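You operate a simulated robot arm through the tools that you are given. There is no shell and no other tool. Be economical: measure what you need, move in short steps, check, and stop when the job is done.

You run a simulated two-armed robot. Do the job below in one go: nothing can be reset, and whatever is moved stays where it is left.

## Task
Grease the patch beside the bracket with the stick, then swing the bracket to the blue stop.
Fine: grease from the tin, all over the patch; the lid waits on the bench beside the tin and goes back on; stick back in its holder. A coat counts when it lies all over at full strength: go over it till it gets no stronger.

Only the result counts: the job must be done as asked and must still hold three seconds after the hand-in. Knocking over, shifting, dropping, spilling or breaking anything else fails it. Lids that push on must go on centred and level and be pressed home; caps that screw on are set level and turned clockwise until they are tight.

## Robot
Two 7-joint arms with two-finger parallel grippers on one trunk, on a base that drives. Base frame: it is fixed to the floor where the robot stands at the start and does not move with it; the origin is under the middle of the robot, x ahead of it, y to its left, z up; the surface under the hand at the start is at about z = 860. Units: mm, rad, N and s.
The left shoulder is at the start at [50, 168, 1207], the right one opposite. With the tool pointing down near the work surface each hand reaches from about 100 to 660 mm from the robot's upright axis, wherever it stands, measured 20 degrees to its own side. Places, roughly: bench beside the tin [600, 100, 900]; bracket [800, -500, 900]; holder of the purple stick [500, -400, 900]; patch [800, -400, 900]. Payload 1.57 kg a hand.
The TCP of each hand is the grasp point between the finger pads, 30 mm short of the fingertips. In the tool frame z runs along the fingers and y along their closing line. The gripper opens to 80 mm. The fingers are 17 mm wide and 12 mm thick; the gripper's body (40 by 82 mm) begins 80 mm behind the TCP.
Orientation is that of the tool frame in the base frame, as [roll, pitch, yaw] about the fixed x, y, z axes, in that order (R = Rz(yaw) Ry(pitch) Rx(roll)). With the fingers straight down and closing along the base's y, the tool's x points along the base's -x, its y along +y and its z along -z.

## Interface
- The arms move only by the tool apply_moves. It takes "left_rows", "right_rows" or both (then of equal length, played together; a hand with none holds still); each is a list of rows, each a list of 6 numbers: the shift along the tool's x, y, z in mm, then the turn, a rotation vector about the tool's x, y, z in rad. In form: [[x, y, z, rx, ry, rz], ...]. A call has 1 to 12 rows; each row shifts and turns the commanded pose from where the row before left it, along the tool's axes as they then stand. "left_grip" and "right_grip" are, for a hand that has rows, the opening, from 0 (shut) to 1 (fully open), set as the call begins (left out, the last holds). Each row takes 0.2 s and may step no farther than 50 mm and 0.15 rad from the row before; otherwise, or with a gripper value out of range, the whole call is refused. Where a pose cannot be reached the arm comes as near as it can. A force on the tool above 40 N (or 10 N above the force at the start of the call, whichever is more), or a blocked arm, ends the call early, and 0.2 s more pass. Each finger travels about 45 mm/s and halts on what it meets, pressing with about 33 N; the grip force reading is that of the motor and also rises with nothing between the fingers. The clock runs only during rows and for 0.2 s after the last one: add rows that do not move to give the fingers time. It gives the time, the measured TCP pose, the force on the tool (base axes), the opening and the grip force at its end, in the units of the frame above (readings bear some noise), with the torque about the TCP (base axes, N m) and any sound that the robot's microphone picked up, and new pictures: "show" is both (left out), scene, wrist or none (wrist: the cameras of the hands that moved).
- Cameras (640 x 400 px; columns grow to the right, rows downward): "scene" is now at [126.5, -30.3, 1425.9]; the picture's right is [-0.35, -0.94, 0.00], its down [-0.44, 0.16, -0.88] and it looks along [0.83, -0.31, -0.47] (base axes); focal length 266 px, centre (320, 200). "left" rides on the left gripper at [72, 7, -122] in its tool frame; the picture's right is [-0.09, 1.00, 0.00], its down [-0.84, -0.08, -0.54] and it looks along [-0.54, -0.05, 0.84] (tool axes); focal length 238 px, centre (320, 200). "right" rides on the right gripper at [72, -7, -122] in its tool frame; the picture's right is [0.09, 1.00, 0.00], its down [-0.84, 0.08, -0.54] and it looks along [-0.54, 0.05, 0.84] (tool axes); focal length 238 px, centre (320, 200). There is no depth. A picture from a camera that has moved, and an enlarged one, comes with that camera's place and axes in the base frame and with its lens.
- raise_lower(by): slides the trunk up (or, below 0, down) by that many mm; the arms and the scene camera ride with it, the base frame stays. It gives what a move gives, with no picture.
- base_move(legs): drives the robot by 1 to 6 legs, each [ahead, left, turn to the left] in mm, mm and rad, along the robot's own axes; the way and the turn of a leg run together, so that a leg with both is an arc; at most 1500 mm and 3.142 rad a leg. The arms and the cameras ride along, it lands a little off, and it stops where it bumps. It gives what a move gives, and a new picture of the scene camera.
- head_to(pan, tilt): turns the head with the scene camera to pan (to the left, within 1.396 rad either way) and tilt (down, from -0.506 to 1.204), counted from straight ahead of the robot. It gives what a move gives, and a new picture of the scene camera.
- enlarge(camera, box): a new picture of the part [left, top, right, bottom] of that camera's present view, enlarged. It takes no simulated time.
- sign_off(): hands the job in; it is judged then, once.

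Go step by step. Nothing tells you exact positions but the pictures and the camera data: compare them with the known pose of the tool, close in by small moves and look again before you grip or let go. The budget is 120 turns and 260 pictures, counting those below and the enlarged ones. Unless the task says otherwise, let go and move clear before handing in, and close with one line.

The tools are called after ">>>" as name(argument=value, ...) on one line, values as JSON. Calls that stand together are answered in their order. apply_moves: Moves the arms, as the interface text tells. Its arguments: {"type":"object","properties":{"left_rows":{"type":"array"},"left_grip":{"type":"number"},"right_rows":{"type":"array"},"right_grip":{"type":"number"},"show":{"type":"string","enum":["both","scene","wrist","none"]}},"required":[]} The other tools are called the same way: raise_lower (by) slides the trunk up or down; base_move (legs) drives the base; head_to (pan, tilt) turns the head that bears the scene camera; enlarge (camera, box) takes an enlarged picture of a part of a camera's view; sign_off () hands the job in.

At the start:

```text
clock: 0.0
left_tool_pos: [347.3, -0.3, 1278.4]
left_tcp_rot: [3.141, -0.001, 3.141]
left_force: [0.7, -0.6, -0.6]
left_moment: [0.03, 0.04, 0.0]
left_width: 79.8
left_grasp_force: 0.1
right_tool_pos: [352.2, -380.7, 1327.7]
right_tcp_rot: [3.141, 0.001, -3.141]
right_force: [0.0, -0.7, 0.4]
right_moment: [0.01, 0.02, 0.02]
right_width: 80.0
right_grasp_force: 0.0
trunk travel left (down, up): [-375.0, 68.0]
robot x, y, heading: [1.5, -0.1, -0.0]
head pan, tilt: [-0.358, 0.485]
```

scene: 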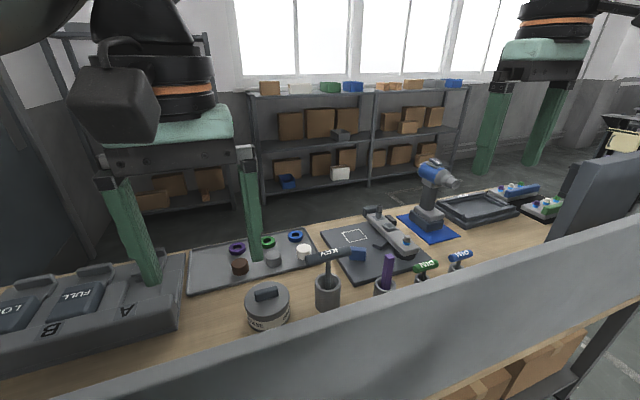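
right: 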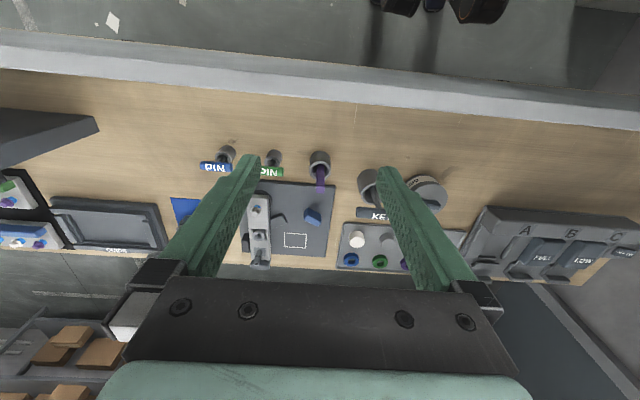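
left: 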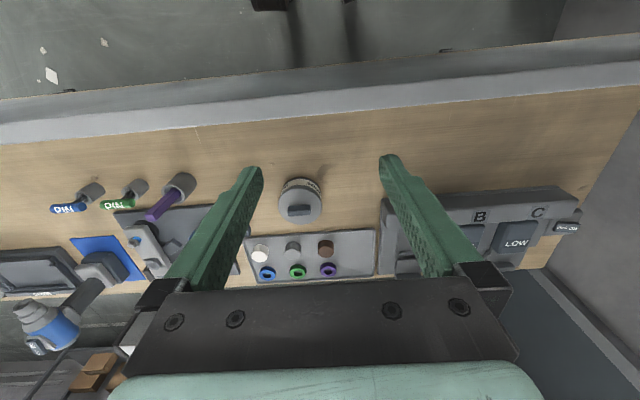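

I see the bench with a tin (grey, lid with knob), a purple stick in a holder, the patch (white outline) beside the bracket, and a blue stop. First I'll look closer.

>>> enlarge(camera="scene", box=[220, 190, 480, 350])

>>> enlarge(camera="right", box=[180, 130, 460, 290])

>>> enlarge(camera="left", box=[60, 140, 380, 300])

```text
2.46 times, centred on (350, 270) of scene
camera zoom: at [126.5, -30.3, 1425.9], right [-0.35, -0.94, 0.0], down [-0.44, 0.16, -0.88], along [0.83, -0.31, -0.47], focal length 656 px, centre (246, 28)
```

zoom: 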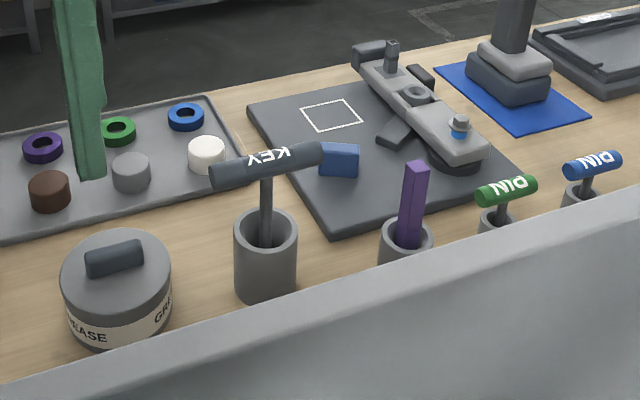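

```text
2.29 times, centred on (320, 210) of right
camera zoom: at [279.7, -387.7, 1448.6], right [-0.09, 1.0, 0.0], down [0.84, 0.08, 0.54], along [0.54, 0.05, -0.84], focal length 545 px, centre (320, 177)
```

zoom: 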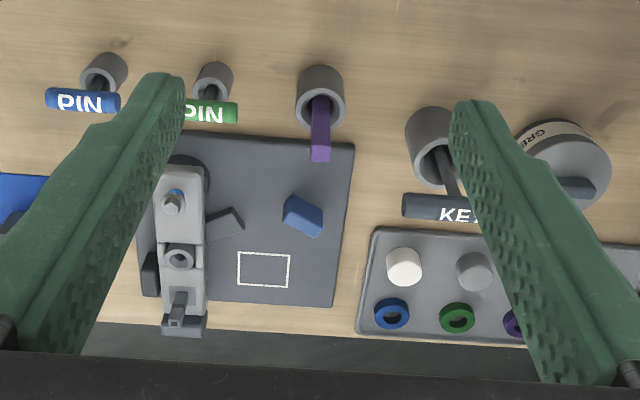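

```text
2.00 times, centred on (220, 220) of left
camera zoom: at [276.9, 7.8, 1400.6], right [0.09, 1.0, 0.0], down [0.84, -0.08, 0.54], along [0.54, -0.05, -0.84], focal length 477 px, centre (520, 160)
```

zoom: 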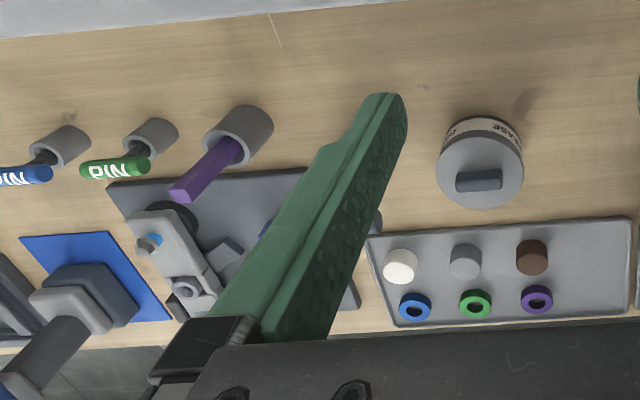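

Rough fixes: tin about [600,-70], stick top about [533,-364,1010], patch about [815,-419,865]. The patch is out of reach from here, so I look at how close the bench edge is.

>>> head_to(pan=-0.3, tilt=1.2)

>>> head_to(pan=-1.2, tilt=0.6)

```text
clock: 1.1
left_tool_pos: [348.2, 0.4, 1278.4]
left_tcp_rot: [3.142, 0.0, 3.141]
left_force: [0.1, -0.8, 0.1]
left_moment: [-0.01, -0.02, 0.02]
left_width: 79.9
left_grasp_force: 0.1
right_tool_pos: [352.4, -380.2, 1327.2]
right_tcp_rot: [3.141, 0.001, -3.14]
right_force: [0.3, -0.2, 0.0]
right_moment: [-0.01, 0.0, 0.0]
right_width: 79.9
right_grasp_force: 0.0
trunk travel left (down, up): [-375.0, 68.0]
robot x, y, heading: [4.5, 3.4, 0.002]
head pan, tilt: [-0.3, 1.201]
camera scene: at [94.4, -14.8, 1370.9], right [-0.3, -0.96, 0.0], down [-0.89, 0.28, -0.36], along [0.35, -0.11, -0.93], focal length 266 px, centre (320, 200)
```

scene: 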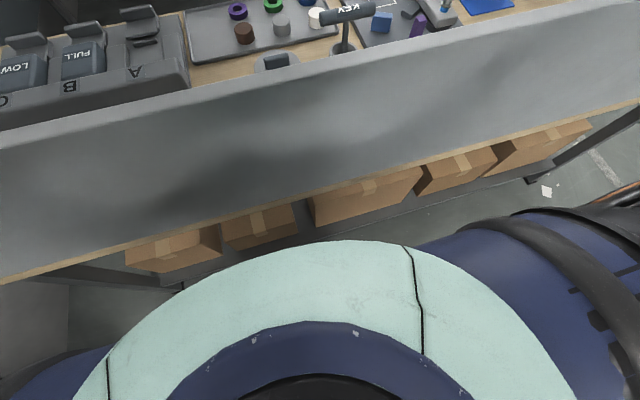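

```text
clock: 2.3
left_tool_pos: [347.5, -1.4, 1278.0]
left_tcp_rot: [3.141, 0.0, 3.141]
left_force: [0.0, 0.3, -0.5]
left_moment: [-0.01, 0.01, -0.02]
left_width: 80.3
left_grasp_force: 0.1
right_tool_pos: [352.7, -380.8, 1328.6]
right_tcp_rot: [-3.141, -0.001, 3.141]
right_force: [0.3, -0.2, 0.5]
right_moment: [-0.04, -0.01, 0.02]
right_width: 80.1
right_grasp_force: 0.0
trunk travel left (down, up): [-375.0, 68.0]
robot x, y, heading: [0.2, -2.0, 0.003]
head pan, tilt: [-1.201, 0.6]
camera scene: at [73.0, -80.7, 1415.5], right [-0.93, -0.36, 0.0], down [-0.2, 0.53, -0.82], along [0.3, -0.77, -0.57], focal length 266 px, centre (320, 200)
```

scene: 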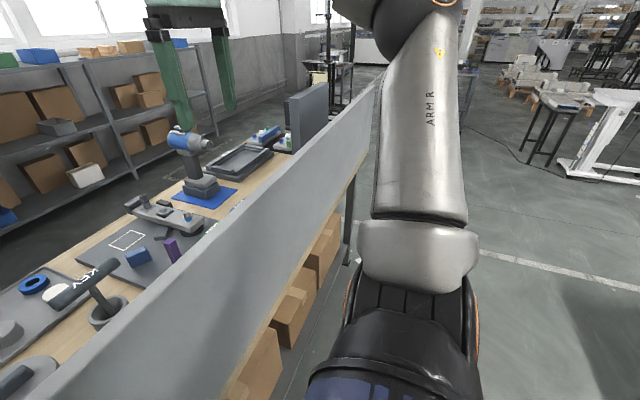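

The near side has a tall panel (x≈280–306, up to z≈1150) and the patch is far behind it, so working from the far side of the bench looks better. I look left and right for a way around.

>>> head_to(pan=1.0, tilt=0.4)

>>> head_to(pan=-0.7, tilt=0.25)

```text
clock: 4.3
left_tool_pos: [346.4, -0.7, 1278.4]
left_tcp_rot: [-3.141, 0.001, 3.142]
left_force: [-0.2, -0.6, -0.3]
left_moment: [-0.01, 0.01, 0.01]
left_width: 79.9
left_grasp_force: 0.1
right_tool_pos: [351.6, -380.4, 1328.8]
right_tcp_rot: [-3.141, 0.0, -3.141]
right_force: [-0.4, -0.3, 0.9]
right_moment: [0.01, 0.03, 0.0]
right_width: 79.9
right_grasp_force: 0.1
trunk travel left (down, up): [-375.0, 68.0]
robot x, y, heading: [0.3, 3.2, -0.002]
head pan, tilt: [1.0, 0.4]
camera scene: at [91.1, 79.6, 1433.7], right [0.84, -0.54, 0.0], down [-0.21, -0.33, -0.92], along [0.5, 0.77, -0.39], focal length 266 px, centre (320, 200)
```

scene: 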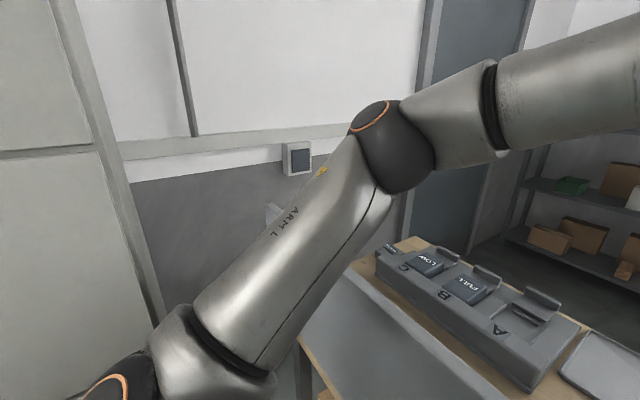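

```text
clock: 6.1
left_tool_pos: [347.4, -0.7, 1278.8]
left_tcp_rot: [3.141, 0.002, 3.141]
left_force: [0.6, 0.0, 0.0]
left_moment: [0.01, 0.02, -0.01]
left_width: 80.0
left_grasp_force: 0.2
right_tool_pos: [352.5, -381.1, 1327.6]
right_tcp_rot: [3.141, 0.0, -3.141]
right_force: [-0.7, 0.4, -0.4]
right_moment: [-0.03, 0.0, 0.01]
right_width: 80.3
right_grasp_force: 0.0
trunk travel left (down, up): [-375.0, 68.0]
robot x, y, heading: [-3.2, 2.4, -0.001]
head pan, tilt: [-0.7, 0.25]
camera scene: at [112.5, -58.4, 1447.7], right [-0.64, -0.77, 0.0], down [-0.19, 0.16, -0.97], along [0.74, -0.62, -0.25], focal length 266 px, centre (320, 200)
```

scene: 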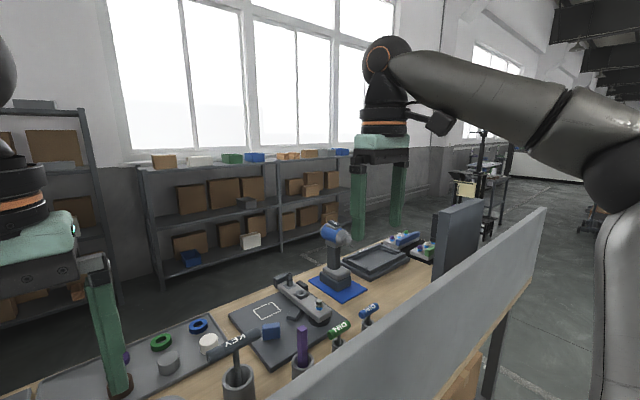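

The left is walled; the right end of the bench (y≈-1370) is open with a wide aisle behind. I back off a little and drive around the right end to the far side.

>>> base_move(legs=[[-250, 0, 0], [0, -1250, 0], [0, -950, 0]])

```text
clock: 27.0
left_tool_pos: [90.0, -2208.5, 1278.3]
left_tcp_rot: [-3.141, 0.0, 3.116]
left_force: [-0.3, -0.3, 0.2]
left_moment: [0.01, 0.0, 0.04]
left_width: 80.2
left_grasp_force: 0.1
right_tool_pos: [87.3, -2588.9, 1328.7]
right_tcp_rot: [3.14, -0.002, 3.115]
right_force: [0.6, -0.7, 0.0]
right_moment: [-0.01, 0.01, -0.01]
right_width: 79.8
right_grasp_force: 0.0
trunk travel left (down, up): [-375.0, 68.0]
robot x, y, heading: [-256.5, -2195.7, -0.03]
head pan, tilt: [-0.7, 0.25]
camera scene: at [-145.6, -2261.3, 1447.7], right [-0.66, -0.75, 0.0], down [-0.18, 0.16, -0.97], along [0.72, -0.64, -0.25], focal length 266 px, centre (320, 200)
```

scene: 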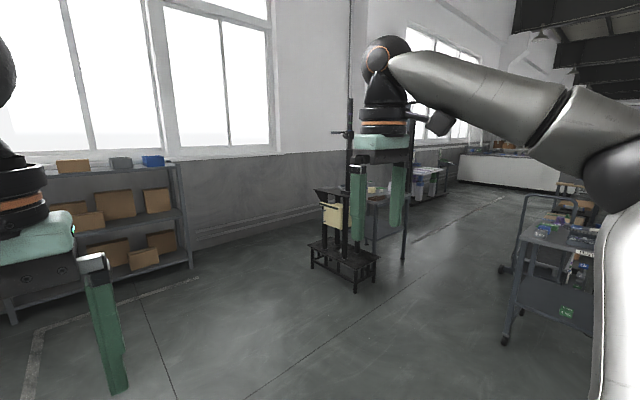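

Path ahead is clear. I drive forward past the bench end, then turn around.

>>> base_move(legs=[[1000, 0, 0], [1000, 0, 0], [0, 0, 1.5708], [0, 0, 1.5708]])

>>> head_to(pan=-0.7, tilt=0.4)

```text
clock: 44.7
left_tool_pos: [1439.2, -2226.6, 1278.0]
left_tcp_rot: [-3.14, 0.001, -0.061]
left_force: [-0.7, 0.8, 0.0]
left_moment: [0.0, 0.01, -0.02]
left_width: 79.9
left_grasp_force: 0.2
right_tool_pos: [1458.5, -1847.9, 1327.0]
right_tcp_rot: [-3.142, 0.0, -0.062]
right_force: [0.8, 0.6, 0.3]
right_moment: [-0.04, 0.01, 0.01]
right_width: 79.8
right_grasp_force: 0.1
trunk travel left (down, up): [-375.0, 68.0]
robot x, y, heading: [1785.4, -2248.6, 3.073]
head pan, tilt: [-0.7, 0.25]
camera scene: at [1679.9, -2180.3, 1447.7], right [0.69, 0.72, 0.0], down [0.18, -0.17, -0.97], along [-0.7, 0.67, -0.25], focal length 266 px, centre (320, 200)
```

scene: 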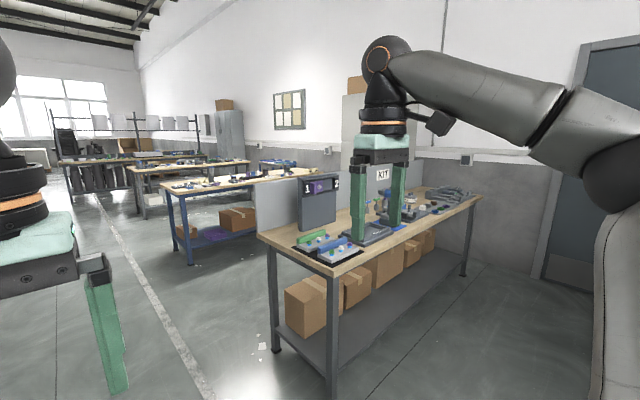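

```text
clock: 45.4
left_tool_pos: [1438.8, -2227.0, 1278.0]
left_tcp_rot: [3.141, 0.0, -0.064]
left_force: [0.1, -0.3, -0.2]
left_moment: [-0.03, 0.02, -0.01]
left_width: 80.0
left_grasp_force: 0.1
right_tool_pos: [1457.4, -1847.3, 1328.1]
right_tcp_rot: [-3.141, 0.0, -0.061]
right_force: [0.8, -0.2, -0.9]
right_moment: [0.04, -0.01, -0.01]
right_width: 80.2
right_grasp_force: 0.1
trunk travel left (down, up): [-375.0, 68.0]
robot x, y, heading: [1786.5, -2248.2, 3.076]
head pan, tilt: [-0.7, 0.4]
camera scene: at [1680.5, -2180.7, 1433.8], right [0.69, 0.72, 0.0], down [0.28, -0.27, -0.92], along [-0.67, 0.64, -0.39], focal length 266 px, centre (320, 200)
```

scene: 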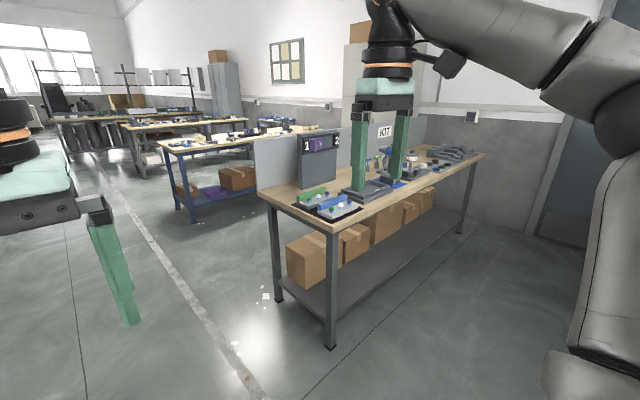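

The far side is open. I align and drive to stand opposite the tin and patch, and look.

>>> base_move(legs=[[0, 0, 0.066], [0, -1000, 0], [0, -1040, 0], [200, 0, 0]])

>>> head_to(pan=0.0, tilt=0.5)

```text
clock: 65.0
left_tool_pos: [1230.1, -230.6, 1278.5]
left_tcp_rot: [3.14, 0.0, -0.001]
left_force: [0.3, -0.7, 0.5]
left_moment: [-0.01, -0.03, -0.04]
left_width: 80.1
left_grasp_force: 0.0
right_tool_pos: [1226.1, 150.4, 1328.1]
right_tcp_rot: [-3.141, -0.001, -0.003]
right_force: [-0.1, -0.1, 0.4]
right_moment: [-0.01, -0.02, 0.02]
right_width: 80.1
right_grasp_force: 0.1
trunk travel left (down, up): [-375.0, 68.0]
robot x, y, heading: [1577.6, -230.3, 3.14]
head pan, tilt: [-0.7, 0.4]
camera scene: at [1467.5, -170.0, 1433.7], right [0.65, 0.76, 0.0], down [0.3, -0.25, -0.92], along [-0.7, 0.59, -0.39], focal length 266 px, centre (320, 200)
```

scene: 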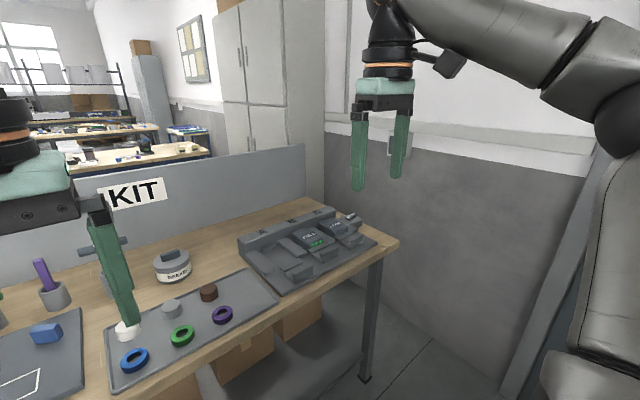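

```text
clock: 66.0
left_tool_pos: [1229.4, -231.1, 1277.4]
left_tcp_rot: [-3.14, 0.002, -0.002]
left_force: [0.4, 0.1, 0.6]
left_moment: [-0.02, 0.0, -0.01]
left_width: 80.0
left_grasp_force: 0.0
right_tool_pos: [1225.7, 148.6, 1329.1]
right_tcp_rot: [3.142, -0.002, -0.001]
right_force: [0.4, 0.6, -0.8]
right_moment: [0.0, 0.03, 0.01]
right_width: 80.2
right_grasp_force: 0.0
trunk travel left (down, up): [-375.0, 68.0]
robot x, y, heading: [1580.0, -232.7, 3.141]
head pan, tilt: [0.0, 0.499]
camera scene: at [1448.0, -229.5, 1424.6], right [0.0, 1.0, 0.0], down [0.48, 0.0, -0.88], along [-0.88, 0.0, -0.48], focal length 266 px, centre (320, 200)
```

scene: 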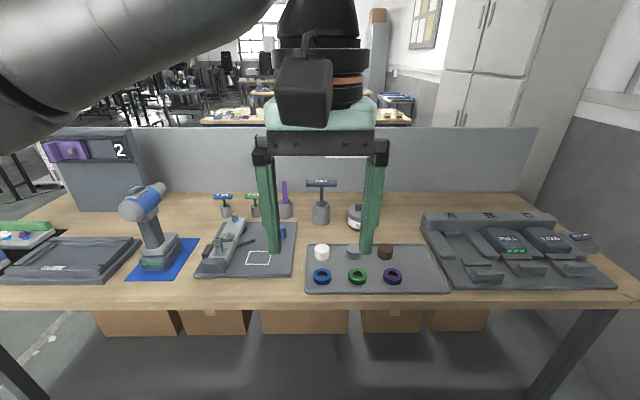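

Now opposite the bench. I approach to about x=1280 and look down for clearance.

>>> base_move(legs=[[290, 0, 0]])

>>> head_to(pan=-0.3, tilt=1.2)

```text
clock: 68.0
left_tool_pos: [941.3, -228.5, 1277.5]
left_tcp_rot: [-3.142, 0.001, -0.004]
left_force: [-0.3, 0.1, 0.3]
left_moment: [0.02, -0.02, 0.01]
left_width: 79.7
left_grasp_force: 0.1
right_tool_pos: [937.7, 151.3, 1328.3]
right_tcp_rot: [3.142, 0.0, -0.003]
right_force: [-0.3, 0.3, 0.4]
right_moment: [-0.01, -0.02, 0.01]
right_width: 79.9
right_grasp_force: 0.0
trunk travel left (down, up): [-375.0, 68.0]
robot x, y, heading: [1286.7, -230.0, 3.137]
head pan, tilt: [0.0, 0.499]
camera scene: at [1158.3, -228.2, 1424.5], right [0.01, 1.0, 0.0], down [0.48, 0.0, -0.88], along [-0.88, 0.0, -0.48], focal length 266 px, centre (320, 200)
```

scene: 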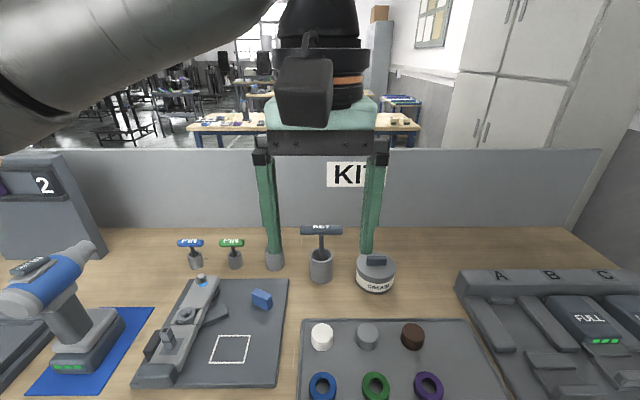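

```text
clock: 69.1
left_tool_pos: [943.0, -229.0, 1279.0]
left_tcp_rot: [3.141, 0.001, -0.004]
left_force: [0.6, 0.0, -0.2]
left_moment: [-0.03, 0.03, 0.0]
left_width: 80.0
left_grasp_force: 0.2
right_tool_pos: [938.5, 152.6, 1327.6]
right_tcp_rot: [-3.141, 0.001, -0.005]
right_force: [-0.5, 0.0, -0.3]
right_moment: [-0.02, 0.04, -0.02]
right_width: 79.9
right_grasp_force: 0.1
trunk travel left (down, up): [-375.0, 68.0]
robot x, y, heading: [1293.9, -229.8, 3.132]
head pan, tilt: [-0.3, 1.201]
camera scene: at [1196.6, -211.8, 1370.9], right [0.3, 0.95, 0.0], down [0.89, -0.28, -0.36], along [-0.35, 0.11, -0.93], focal length 266 px, centre (320, 200)
```

scene: 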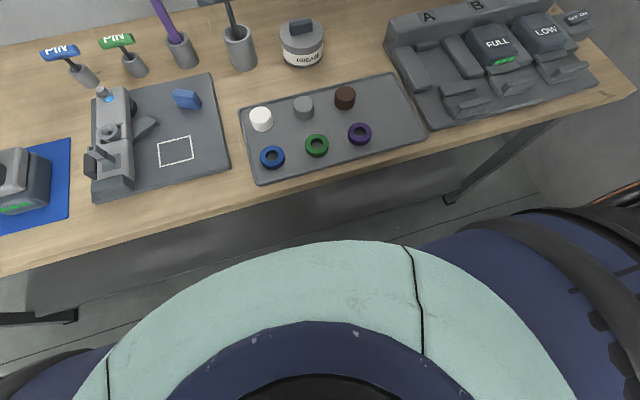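

Clearance is about 330 mm from robot axis to bench edge; at the start it was about 290. I advance 45 mm and take a good view.

>>> base_move(legs=[[45, 0, 0.005]])

>>> head_to(pan=0.15, tilt=0.75)

>>> enlarge(camera="scene", box=[140, 100, 460, 300])

```text
clock: 70.0
left_tool_pos: [896.6, -230.4, 1277.8]
left_tcp_rot: [-3.142, -0.002, -0.001]
left_force: [-0.3, -0.1, 0.5]
left_moment: [-0.01, -0.03, -0.03]
left_width: 80.0
left_grasp_force: 0.1
right_tool_pos: [889.9, 150.0, 1328.8]
right_tcp_rot: [3.14, -0.001, 0.0]
right_force: [-0.8, -0.4, -0.2]
right_moment: [0.01, -0.03, 0.0]
right_width: 79.9
right_grasp_force: 0.1
trunk travel left (down, up): [-375.0, 68.0]
robot x, y, heading: [1244.9, -230.6, -3.144]
head pan, tilt: [-0.3, 1.201]
camera scene: at [1150.9, -212.3, 1370.8], right [0.3, 0.96, 0.0], down [0.89, -0.28, -0.36], along [-0.35, 0.11, -0.93], focal length 266 px, centre (320, 200)
```

scene: 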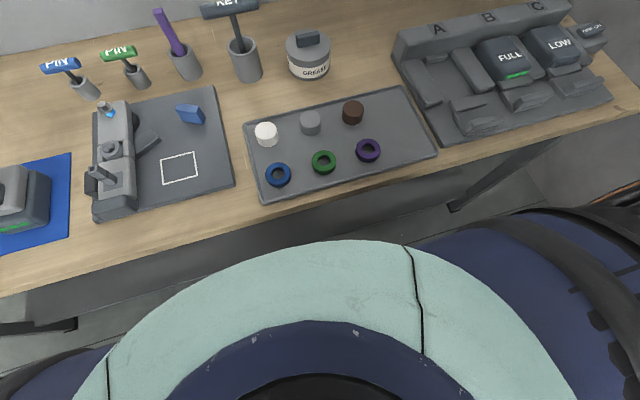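

```text
clock: 70.9
left_tool_pos: [896.7, -229.1, 1278.1]
left_tcp_rot: [3.14, 0.002, 0.001]
left_force: [0.6, 0.5, 0.2]
left_moment: [0.01, -0.01, 0.02]
left_width: 80.0
left_grasp_force: 0.0
right_tool_pos: [890.9, 149.4, 1327.4]
right_tcp_rot: [-3.141, 0.001, 0.0]
right_force: [0.0, 0.1, 0.3]
right_moment: [-0.02, 0.03, -0.04]
right_width: 79.8
right_grasp_force: 0.2
trunk travel left (down, up): [-375.0, 68.0]
robot x, y, heading: [1241.6, -232.5, -3.137]
head pan, tilt: [0.15, 0.75]
camera scene: at [1123.6, -241.1, 1402.5], right [-0.15, 0.99, 0.0], down [0.68, 0.1, -0.73], along [-0.72, -0.11, -0.68], focal length 266 px, centre (320, 200)
```

scene: 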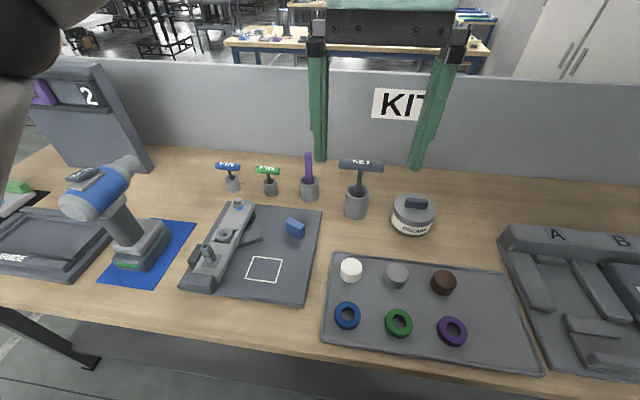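

```text
2.00 times, centred on (300, 200) of scene
camera zoom: at [1123.6, -241.1, 1402.5], right [-0.15, 0.99, 0.0], down [0.68, 0.1, -0.73], along [-0.72, -0.11, -0.68], focal length 533 px, centre (360, 200)
```

zoom: 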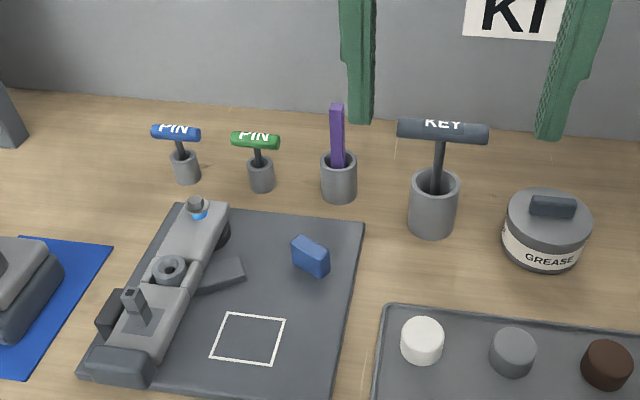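

Stick top ≈[530,-363,1010], tin ≈[595,-73] with lid top z≈915. I look closer at the bracket and the tin.

>>> enlarge(camera="scene", box=[170, 185, 330, 305])

>>> enlarge(camera="scene", box=[280, 140, 460, 250])

>>> enlarge(camera="left", box=[160, 60, 480, 260])

```text
3.33 times, centred on (250, 245) of scene
camera zoom: at [1123.6, -241.1, 1402.5], right [-0.15, 0.99, 0.0], down [0.68, 0.1, -0.73], along [-0.72, -0.11, -0.68], focal length 888 px, centre (553, 50)
```

zoom: 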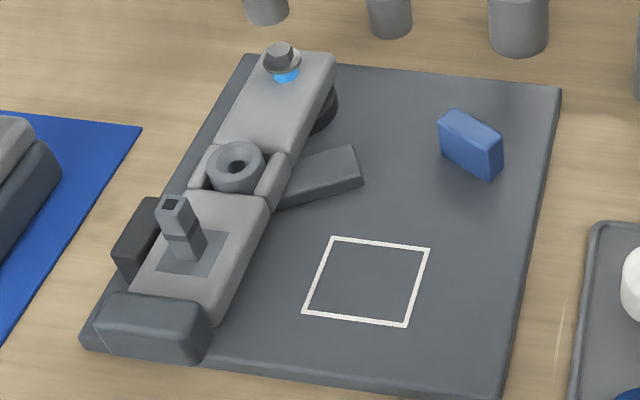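

```text
3.56 times, centred on (370, 195) of scene
camera zoom: at [1123.6, -241.1, 1402.5], right [-0.15, 0.99, 0.0], down [0.68, 0.1, -0.73], along [-0.72, -0.11, -0.68], focal length 948 px, centre (142, 218)
```

zoom: 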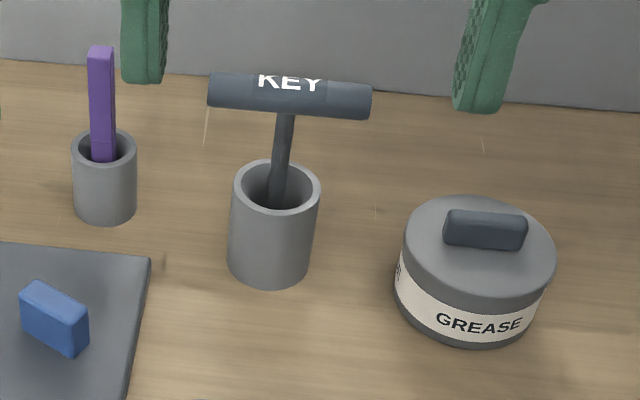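

```text
2.00 times, centred on (320, 160) of left
camera zoom: at [970.4, -235.1, 1400.8], right [-0.09, -1.0, 0.0], down [-0.84, 0.08, 0.54], along [-0.54, 0.05, -0.84], focal length 477 px, centre (320, 280)
```

zoom: 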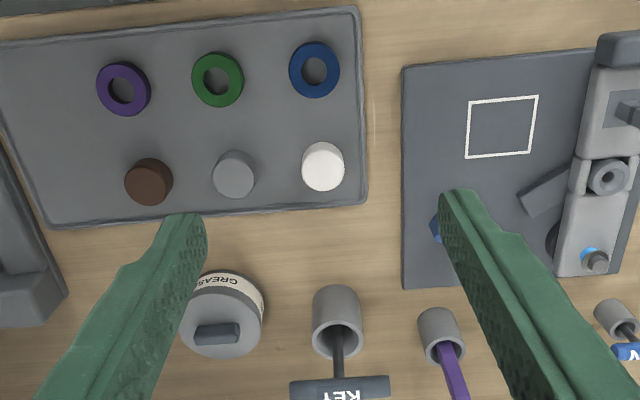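

I bring the left hand over the bracket for a closer view with its wrist camera.

>>> apply_moves(left_rows=[[0, 50, 0, 0, 0, 0], [0, 50, 0, 0, 0, 0], [0, 50, 0, 0, 0, 0], [0, 50, 20, 0, 0, 0], [0, 50, 40, 0, 0, 0], [0, 0, 45, 0, 0, 0], [0, 0, 45, 0, 0, 0]], show="wrist")

>>> enlarge(camera="left", box=[160, 60, 480, 260])

```text
refused: row 4 steps farther than a row can; nothing moved
```

```text
2.00 times, centred on (320, 160) of left
camera zoom: at [970.4, -235.1, 1400.8], right [-0.09, -1.0, 0.0], down [-0.84, 0.08, 0.54], along [-0.54, 0.05, -0.84], focal length 477 px, centre (320, 280)
```

zoom: 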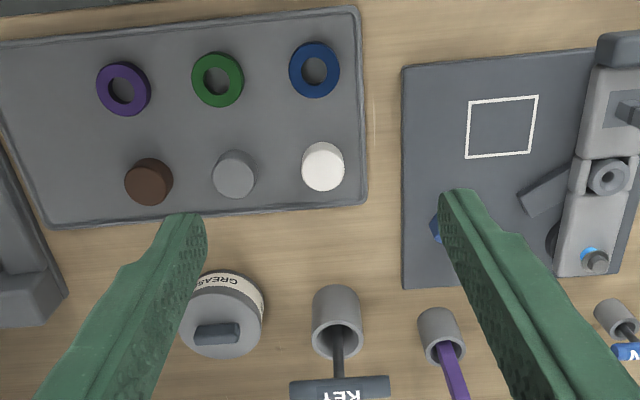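

>>> apply_moves(left_rows=[[0, 50, 0, 0, 0, 0], [0, 50, 0, 0, 0, 0], [0, 50, 0, 0, 0, 0], [0, 50, 0, 0, 0, 0], [0, 50, 0, 0, 0, 0], [0, 0, 45, 0, 0, 0], [0, 0, 45, 0, 0, 0]], show="wrist")

>>> enlarge(camera="left", box=[200, 80, 480, 260])

```text
clock: 72.5
left_tool_pos: [899.4, -482.6, 1189.4]
left_tcp_rot: [-3.14, 0.003, 0.0]
left_force: [-0.3, -0.9, 0.8]
left_moment: [0.0, 0.0, 0.01]
left_width: 79.8
left_grasp_force: 0.0
right_tool_pos: [892.1, 148.8, 1328.4]
right_tcp_rot: [3.141, 0.002, -0.001]
right_force: [-0.6, 0.1, 0.8]
right_moment: [0.01, 0.01, 0.0]
right_width: 80.0
right_grasp_force: 0.1
trunk travel left (down, up): [-375.0, 68.0]
robot x, y, heading: [1243.1, -231.8, -3.142]
head pan, tilt: [0.15, 0.75]
camera left: at [972.7, -488.2, 1311.3], right [-0.09, -1.0, 0.0], down [-0.84, 0.08, 0.54], along [-0.54, 0.05, -0.84], focal length 238 px, centre (320, 200)
```

left: 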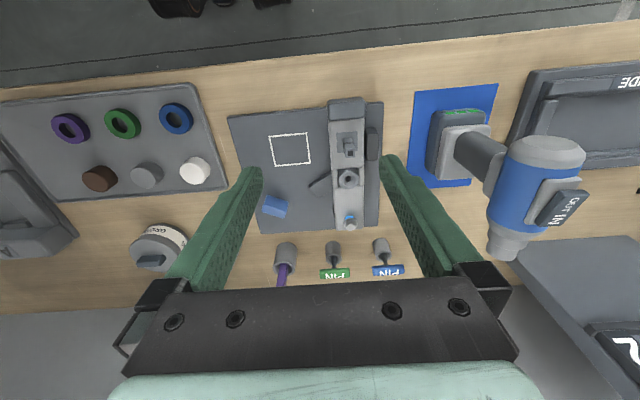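

```text
2.22 times, centred on (340, 170) of left
camera zoom: at [972.7, -488.2, 1311.3], right [-0.09, -1.0, 0.0], down [-0.84, 0.08, 0.54], along [-0.54, 0.05, -0.84], focal length 530 px, centre (276, 267)
```

zoom: 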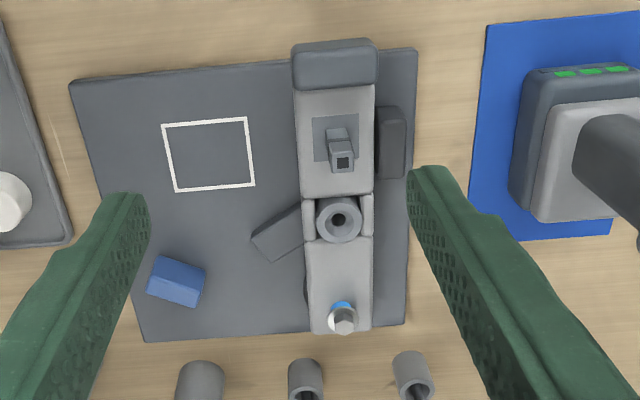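

I go lower for a closer look at the bracket's mechanism.

>>> apply_moves(left_rows=[[-35, 0, 35, 0, 0, 0], [-35, 0, 35, 0, 0, 0], [0, 0, 45, 0, 0, 0], [0, 0, 30, 0, 0, 0]], show="none")

>>> enlarge(camera="left", box=[200, 40, 440, 240])

```text
clock: 73.5
left_tool_pos: [827.1, -481.7, 1043.4]
left_tcp_rot: [3.141, 0.002, -0.001]
left_force: [-0.1, -0.1, 0.3]
left_moment: [-0.02, 0.01, -0.02]
left_width: 79.9
left_grasp_force: 0.0
right_tool_pos: [891.2, 150.0, 1327.4]
right_tcp_rot: [-3.141, 0.001, 0.0]
right_force: [-0.7, 0.1, 0.1]
right_moment: [0.02, 0.0, 0.01]
right_width: 80.0
right_grasp_force: 0.1
trunk travel left (down, up): [-375.0, 68.0]
robot x, y, heading: [1241.3, -233.1, -3.142]
head pan, tilt: [0.15, 0.75]
```

```text
2.00 times, centred on (320, 140) of left
camera zoom: at [899.1, -487.3, 1166.5], right [-0.09, -1.0, 0.0], down [-0.84, 0.08, 0.54], along [-0.54, 0.05, -0.84], focal length 477 px, centre (320, 320)
```

zoom: 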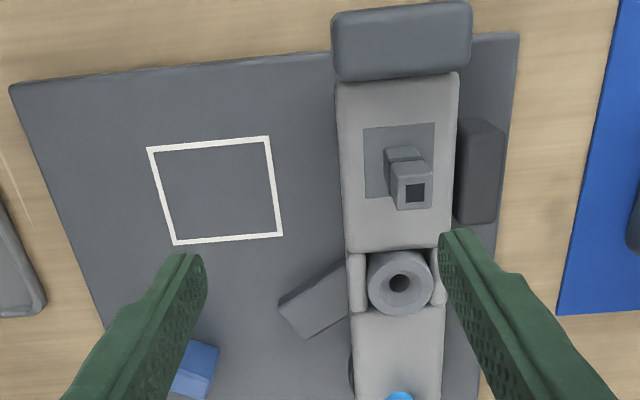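

The bracket pivots on the bolt near [651,-523]; patch spans about x 778–840, y -451…-378. Now the right hand goes over the tin to inspect the lid handle, tilted a little forward for reach.

>>> apply_moves(right_rows=[[-30, 32, 20, 0, 0, 0], [-30, 32, 20, 0, 0, 0], [-30, 32, 20, 0, 0, 0], [-30, 32, 20, 0, 0, 0], [-30, 32, 20, 0, 0, 0], [-30, 32, 20, 0, 0, 0], [-30, 30, 25, 0, 0, 0], [0, 0, 0, 0, -0.1, 0], [0, 0, 0, 0, -0.1, 0], [0, 0, 0, 0, -0.1, 0]], show="wrist")

>>> enlarge(camera="right", box=[220, 80, 420, 220])

```text
clock: 75.7
left_tool_pos: [825.9, -481.8, 1044.3]
left_tcp_rot: [3.142, 0.003, -0.001]
left_force: [-0.1, 1.0, 0.1]
left_moment: [-0.01, 0.06, 0.01]
left_width: 79.9
left_grasp_force: 0.1
right_tool_pos: [744.9, -11.9, 1204.2]
right_tcp_rot: [-3.141, 0.302, 0.0]
right_force: [-0.8, 0.7, 0.0]
right_moment: [-0.02, -0.03, 0.03]
right_width: 79.9
right_grasp_force: 0.0
right hand out of reach, approached as far as the arm can: row 5, 6, 7
trunk travel left (down, up): [-375.0, 68.0]
robot x, y, heading: [1245.4, -226.7, -3.139]
head pan, tilt: [0.15, 0.75]
camera right: at [848.8, -5.8, 1298.3], right [0.09, -1.0, -0.03], down [-0.64, -0.08, 0.77], along [-0.77, -0.05, -0.64], focal length 238 px, centre (320, 200)
```

right: 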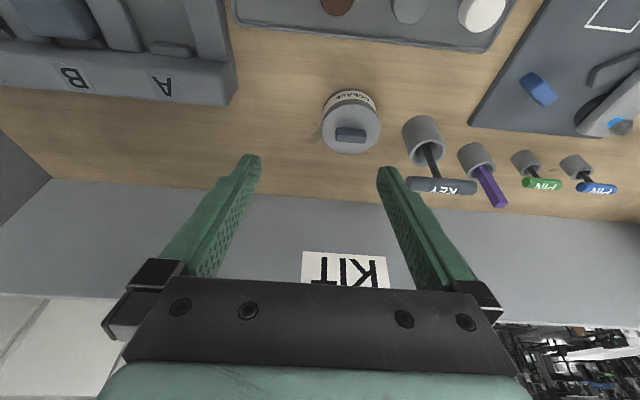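

```text
2.86 times, centred on (320, 150) of right
camera zoom: at [848.8, -5.8, 1298.3], right [0.09, -1.0, -0.03], down [-0.64, -0.08, 0.77], along [-0.77, -0.05, -0.64], focal length 681 px, centre (320, 343)
```

zoom: 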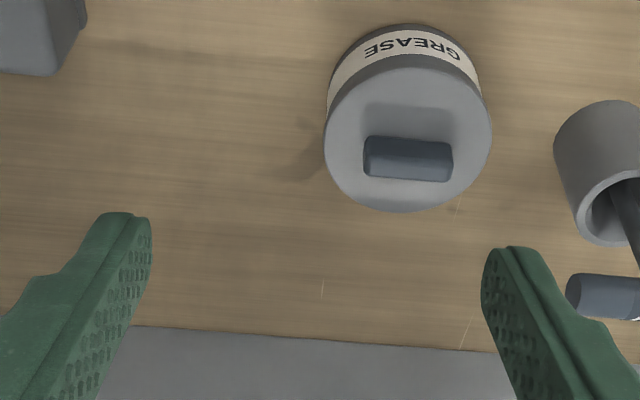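

Handle ≈[600,-73], aligned along y, about 54 mm long. I descend partway and check where the commanded pose stands.

>>> apply_moves(right_rows=[[0, 0, 40, 0, 0, 0], [0, 0, 40, 0, 0, 0]], show="none")

```text
clock: 76.3
left_tool_pos: [825.2, -481.9, 1044.0]
left_tcp_rot: [-3.141, 0.0, -0.001]
left_force: [-0.1, -0.3, 0.7]
left_moment: [-0.04, -0.04, -0.01]
left_width: 80.0
left_grasp_force: 0.1
right_tool_pos: [719.4, -12.0, 1127.2]
right_tcp_rot: [3.141, 0.301, 0.001]
right_force: [-0.3, 0.1, 0.1]
right_moment: [-0.02, 0.0, -0.02]
right_width: 79.8
right_grasp_force: 0.0
trunk travel left (down, up): [-375.0, 68.0]
robot x, y, heading: [1243.6, -229.5, -3.14]
head pan, tilt: [0.15, 0.75]
```

>>> apply_moves(right_rows=[[-14, 15.3, 37.5, 0, 0, 0], [-14, 15.3, 37.5, 0, 0, 0], [-14, 15.3, 37.5, 0, 0, 0], [-14, 15.3, 37.5, 0, 0, 0]], show="wrist")

>>> enlarge(camera="scene", box=[340, 130, 480, 250])

```text
clock: 77.3
left_tool_pos: [826.8, -483.1, 1044.8]
left_tcp_rot: [-3.141, 0.001, -0.002]
left_force: [0.3, -0.4, 0.5]
left_moment: [-0.01, -0.03, -0.03]
left_width: 79.9
left_grasp_force: 0.1
right_tool_pos: [681.2, -24.6, 1020.3]
right_tcp_rot: [3.141, 0.303, 0.0]
right_force: [0.5, 0.7, -0.3]
right_moment: [-0.01, 0.0, 0.01]
right_width: 80.0
right_grasp_force: 0.1
right hand out of reach, approached as far as the arm can: row 2, 3, 4
trunk travel left (down, up): [-375.0, 68.0]
robot x, y, heading: [1242.6, -227.2, -3.14]
head pan, tilt: [0.15, 0.75]
camera right: at [784.2, -18.3, 1113.7], right [0.09, -1.0, -0.03], down [-0.64, -0.08, 0.77], along [-0.77, -0.05, -0.64], focal length 238 px, centre (320, 200)
```

right: 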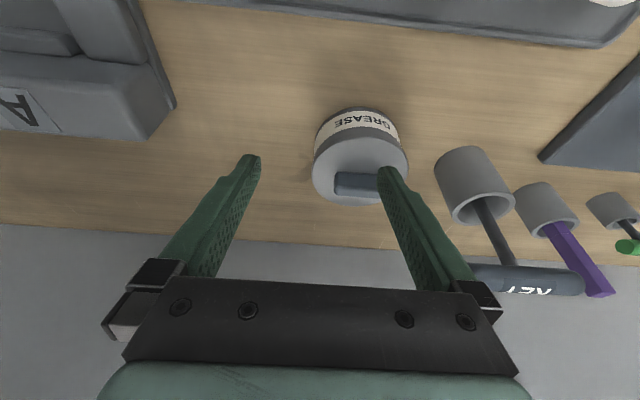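

```text
3.33 times, centred on (410, 190) of scene
camera zoom: at [1123.7, -241.0, 1402.6], right [-0.15, 0.99, 0.0], down [0.67, 0.1, -0.73], along [-0.72, -0.11, -0.68], focal length 888 px, centre (20, 233)
```

zoom: 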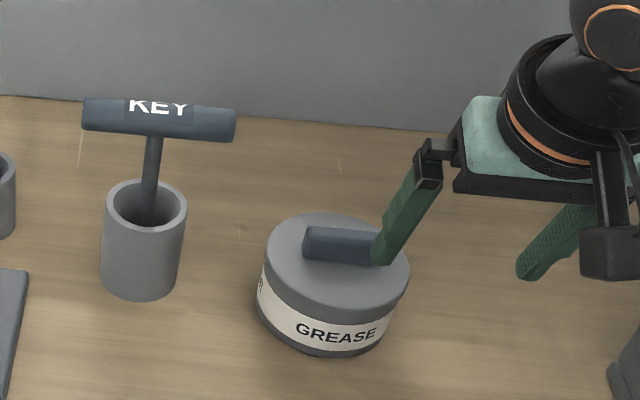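

The arm stopped at x≈681. I test whether an upright tool reaches farther at this height.

>>> apply_moves(right_rows=[[0, 0, 0, 0, 0.15, 0], [0, 0, 0, 0, 0.15, 0], [-20, 0, 0, 0, 0, 0], [-20, 0, 0, 0, 0, 0], [-20, 0, 0, 0, 0, 0]], show="none")

```text
clock: 78.5
left_tool_pos: [825.4, -482.4, 1043.6]
left_tcp_rot: [3.141, 0.0, 0.0]
left_force: [1.1, -1.0, 0.1]
left_moment: [0.01, 0.0, 0.0]
left_width: 79.9
left_grasp_force: 0.0
right_tool_pos: [702.5, 26.3, 1040.1]
right_tcp_rot: [3.141, 0.004, 0.003]
right_force: [-0.3, -0.4, -0.8]
right_moment: [0.0, 0.0, -0.01]
right_width: 80.0
right_grasp_force: 0.2
right hand out of reach, approached as far as the arm can: row 1, 2, 3, 4, 5
trunk travel left (down, up): [-375.0, 68.0]
robot x, y, heading: [1241.7, -229.9, -3.142]
head pan, tilt: [0.15, 0.75]
```

Reach depends on height and side; standing closer and a higher trunk will help. I raise the trunk and creep forward.

>>> raise_lower(by=66)

>>> base_move(legs=[[40, 0, 0]])

```text
clock: 79.5
left_tool_pos: [824.5, -481.9, 1110.3]
left_tcp_rot: [-3.141, 0.0, -0.001]
left_force: [-0.4, 0.3, -0.6]
left_moment: [-0.02, -0.01, 0.01]
left_width: 80.0
left_grasp_force: 0.1
right_tool_pos: [702.2, 25.7, 1105.0]
right_tcp_rot: [3.14, 0.004, 0.0]
right_force: [-0.2, -0.5, 0.3]
right_moment: [-0.03, 0.03, -0.02]
right_width: 80.0
right_grasp_force: 0.2
trunk travel left (down, up): [-441.0, 2.0]
robot x, y, heading: [1243.6, -228.4, -3.142]
head pan, tilt: [0.15, 0.75]
```

```text
clock: 80.4
left_tool_pos: [785.3, -483.2, 1109.8]
left_tcp_rot: [-3.14, -0.001, 0.002]
left_force: [-0.1, 0.3, -0.4]
left_moment: [-0.02, -0.04, 0.01]
left_width: 80.0
left_grasp_force: 0.0
right_tool_pos: [661.6, 23.9, 1103.3]
right_tcp_rot: [3.139, 0.002, 0.001]
right_force: [-1.0, -0.2, -0.5]
right_moment: [0.02, 0.01, 0.01]
right_width: 80.1
right_grasp_force: 0.0
trunk travel left (down, up): [-441.0, 2.0]
robot x, y, heading: [1203.4, -229.4, -3.141]
head pan, tilt: [0.15, 0.75]
camera scene: at [1082.2, -241.4, 1468.5], right [-0.15, 0.99, 0.0], down [0.68, 0.1, -0.73], along [-0.72, -0.11, -0.68], focal length 266 px, centre (320, 200)
```

scene: 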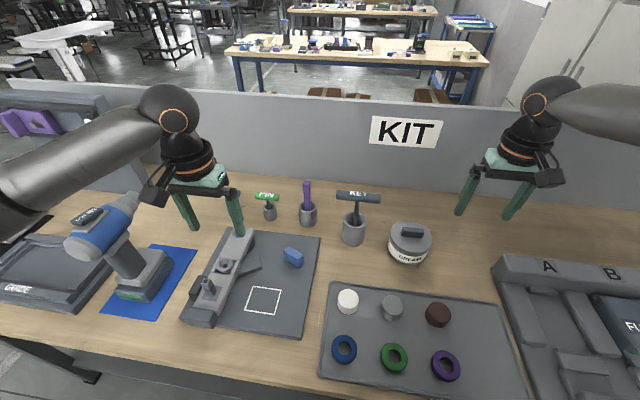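

No bump yet; I continue by small steps.

>>> base_move(legs=[[30, 0, 0]])

>>> head_to(pan=0.0, tilt=1.2)

```text
clock: 81.4
left_tool_pos: [761.0, -482.2, 1110.7]
left_tcp_rot: [-3.14, 0.002, 0.002]
left_force: [1.3, 0.1, -0.6]
left_moment: [-0.01, 0.05, -0.03]
left_width: 80.0
left_grasp_force: 0.1
right_tool_pos: [636.9, 25.1, 1105.6]
right_tcp_rot: [3.141, 0.005, 0.001]
right_force: [0.4, 0.0, -0.3]
right_moment: [-0.03, 0.04, 0.03]
right_width: 80.1
right_grasp_force: 0.1
trunk travel left (down, up): [-441.0, 2.0]
robot x, y, heading: [1182.0, -230.2, -3.138]
head pan, tilt: [0.15, 0.75]
stopped in leg 1: the robot was blocked; the commanded pose is now the measured one
camera scene: at [1058.8, -241.4, 1468.8], right [-0.15, 0.99, 0.0], down [0.67, 0.1, -0.73], along [-0.72, -0.11, -0.68], focal length 266 px, centre (320, 200)
```

scene: 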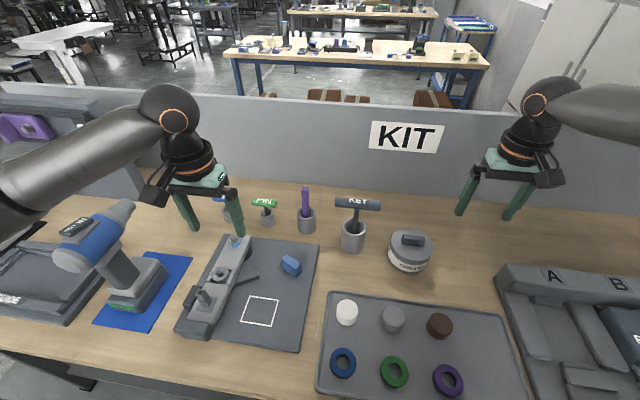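

```text
clock: 82.3
left_tool_pos: [759.7, -481.9, 1110.2]
left_tcp_rot: [3.141, -0.001, 0.002]
left_force: [0.7, 0.0, -0.8]
left_moment: [-0.04, 0.0, 0.0]
left_width: 80.0
left_grasp_force: 0.0
right_tool_pos: [635.8, 25.2, 1103.4]
right_tcp_rot: [-3.141, 0.003, 0.003]
right_force: [0.5, 0.4, -0.5]
right_moment: [-0.01, -0.01, -0.03]
right_width: 80.1
right_grasp_force: 0.1
trunk travel left (down, up): [-441.0, 2.0]
robot x, y, heading: [1181.0, -229.0, -3.142]
head pan, tilt: [0.0, 1.201]
camera scene: at [1083.4, -229.0, 1437.0], right [0.0, 1.0, 0.0], down [0.93, 0.0, -0.36], along [-0.36, 0.0, -0.93], focal length 266 px, centre (320, 200)
```

scene: 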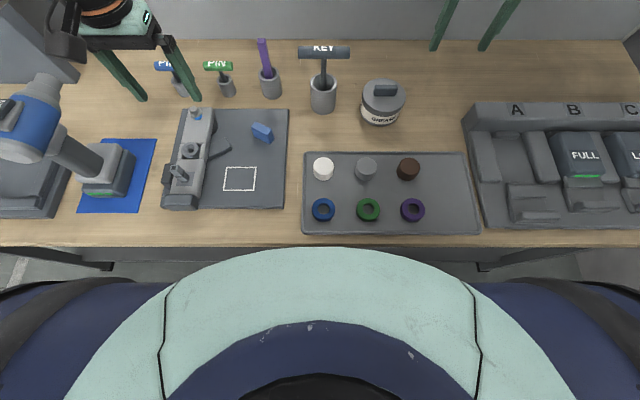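

Blocked at x≈1182, so I back off 10 mm. I shift sideways so that the tin is on the right arm's own side and try the tin again.

>>> base_move(legs=[[-10, 0, 0], [0, 100, 0]])

>>> apply_moves(right_rows=[[-10, 0, 40, 0, 0, 0], [-10, 0, 40, 0, 0, 0], [-10, 0, 10, 0, 0, 0]], show="wrist")

```text
clock: 84.2
left_tool_pos: [769.3, -584.1, 1109.8]
left_tcp_rot: [3.141, 0.001, 0.004]
left_force: [0.6, 0.1, 0.0]
left_moment: [0.01, 0.02, 0.0]
left_width: 80.0
left_grasp_force: 0.1
right_tool_pos: [645.9, -77.0, 1104.4]
right_tcp_rot: [3.142, 0.004, 0.004]
right_force: [0.4, -0.5, -0.7]
right_moment: [0.02, 0.01, 0.0]
right_width: 80.0
right_grasp_force: 0.0
trunk travel left (down, up): [-441.0, 2.0]
robot x, y, heading: [1191.3, -331.7, -3.141]
head pan, tilt: [0.0, 1.201]
camera scene: at [1093.5, -330.8, 1436.9], right [0.0, 1.0, 0.0], down [0.93, 0.0, -0.36], along [-0.36, 0.0, -0.93], focal length 266 px, centre (320, 200)
```

scene: 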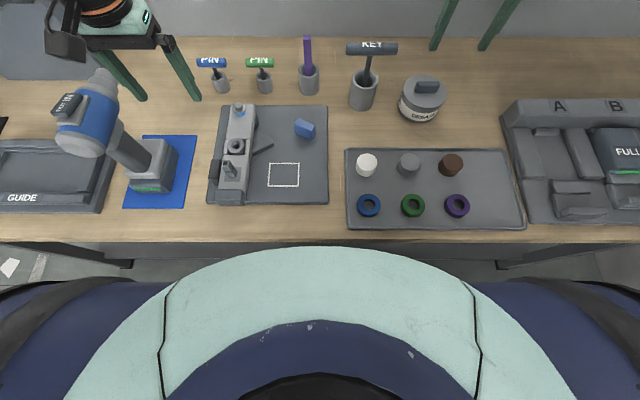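

```text
clock: 85.0
left_tool_pos: [770.1, -582.8, 1110.7]
left_tcp_rot: [-3.141, 0.0, 0.003]
left_force: [0.4, -0.4, -0.5]
left_moment: [-0.01, 0.03, -0.02]
left_width: 79.6
left_grasp_force: 0.0
right_tool_pos: [659.9, -55.9, 1033.6]
right_tcp_rot: [3.141, 0.005, 0.004]
right_force: [-0.7, -0.3, 0.0]
right_moment: [0.01, -0.01, 0.01]
right_width: 80.2
right_grasp_force: 0.0
right hand out of reach, approached as far as the arm can: row 1, 2, 3
trunk travel left (down, up): [-441.0, 2.0]
robot x, y, heading: [1188.8, -333.1, -3.136]
head pan, tilt: [0.0, 1.201]
camera right: at [731.1, -50.3, 1154.1], right [0.09, -1.0, 0.0], down [-0.83, -0.08, 0.55], along [-0.54, -0.05, -0.84], focal length 238 px, centre (320, 200)
```

right: 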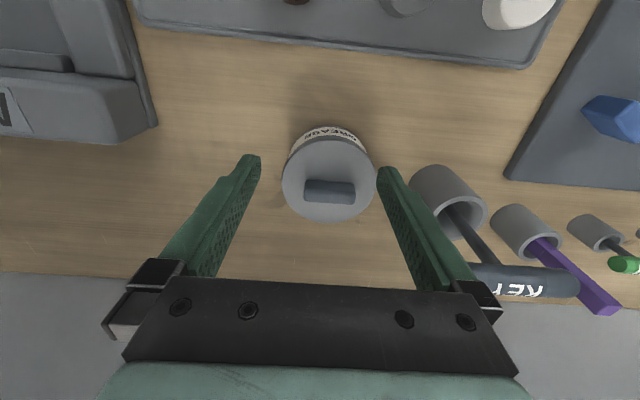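

Distance from the axis is the limit, so turning the robot to bring its right shoulder forward will gain about 100 mm. I lift both hands first.

>>> apply_moves(right_rows=[[20, 0, -45, 0, 0, 0], [20, 0, -45, 0, 0, 0], [0, 0, -45, 0, 0, 0], [0, 0, -45, 0, 0, 0]], left_rows=[[20, 0, -45, 0, 0, 0], [20, 0, -45, 0, 0, 0], [0, 0, -45, 0, 0, 0], [0, 0, -45, 0, 0, 0]], show="none")

>>> base_move(legs=[[-100, 0, 0], [0, 0, 1.0]])

```text
clock: 86.0
left_tool_pos: [810.3, -584.0, 1290.9]
left_tcp_rot: [3.141, 0.001, 0.002]
left_force: [-1.2, -0.6, -0.2]
left_moment: [0.01, 0.01, -0.01]
left_width: 80.0
left_grasp_force: 0.0
right_tool_pos: [700.1, -55.7, 1212.6]
right_tcp_rot: [3.142, 0.004, 0.002]
right_force: [0.2, -0.8, 0.9]
right_moment: [0.02, -0.01, -0.01]
right_width: 79.8
right_grasp_force: 0.0
trunk travel left (down, up): [-441.0, 2.0]
robot x, y, heading: [1187.8, -329.9, -3.138]
head pan, tilt: [0.0, 1.201]
```

```text
clock: 89.8
left_tool_pos: [1302.8, -785.9, 1290.7]
left_tcp_rot: [3.141, -0.001, 1.023]
left_force: [-0.9, 0.2, -0.4]
left_moment: [-0.02, 0.0, -0.03]
left_width: 79.9
left_grasp_force: 0.0
right_tool_pos: [797.7, -603.3, 1211.7]
right_tcp_rot: [-3.141, 0.004, 1.023]
right_force: [-0.4, 0.7, 0.1]
right_moment: [-0.03, -0.03, -0.02]
right_width: 79.9
right_grasp_force: 0.1
trunk travel left (down, up): [-441.0, 2.0]
robot x, y, heading: [1285.8, -331.0, -2.12]
head pan, tilt: [0.0, 1.201]
camera scene: at [1239.3, -411.7, 1436.9], right [-0.85, 0.52, 0.0], down [0.49, 0.8, -0.36], along [-0.19, -0.31, -0.93], focal length 266 px, centre (320, 200)
```

scene: 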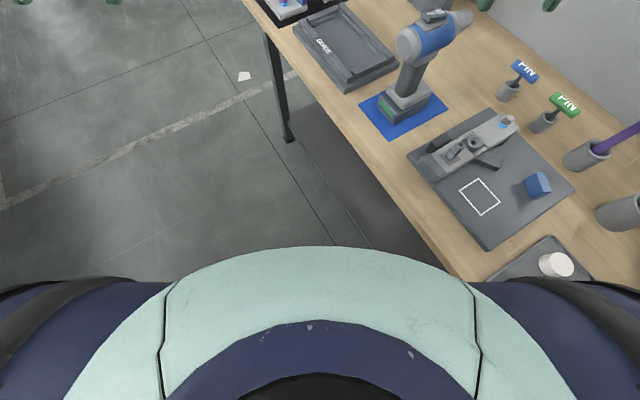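

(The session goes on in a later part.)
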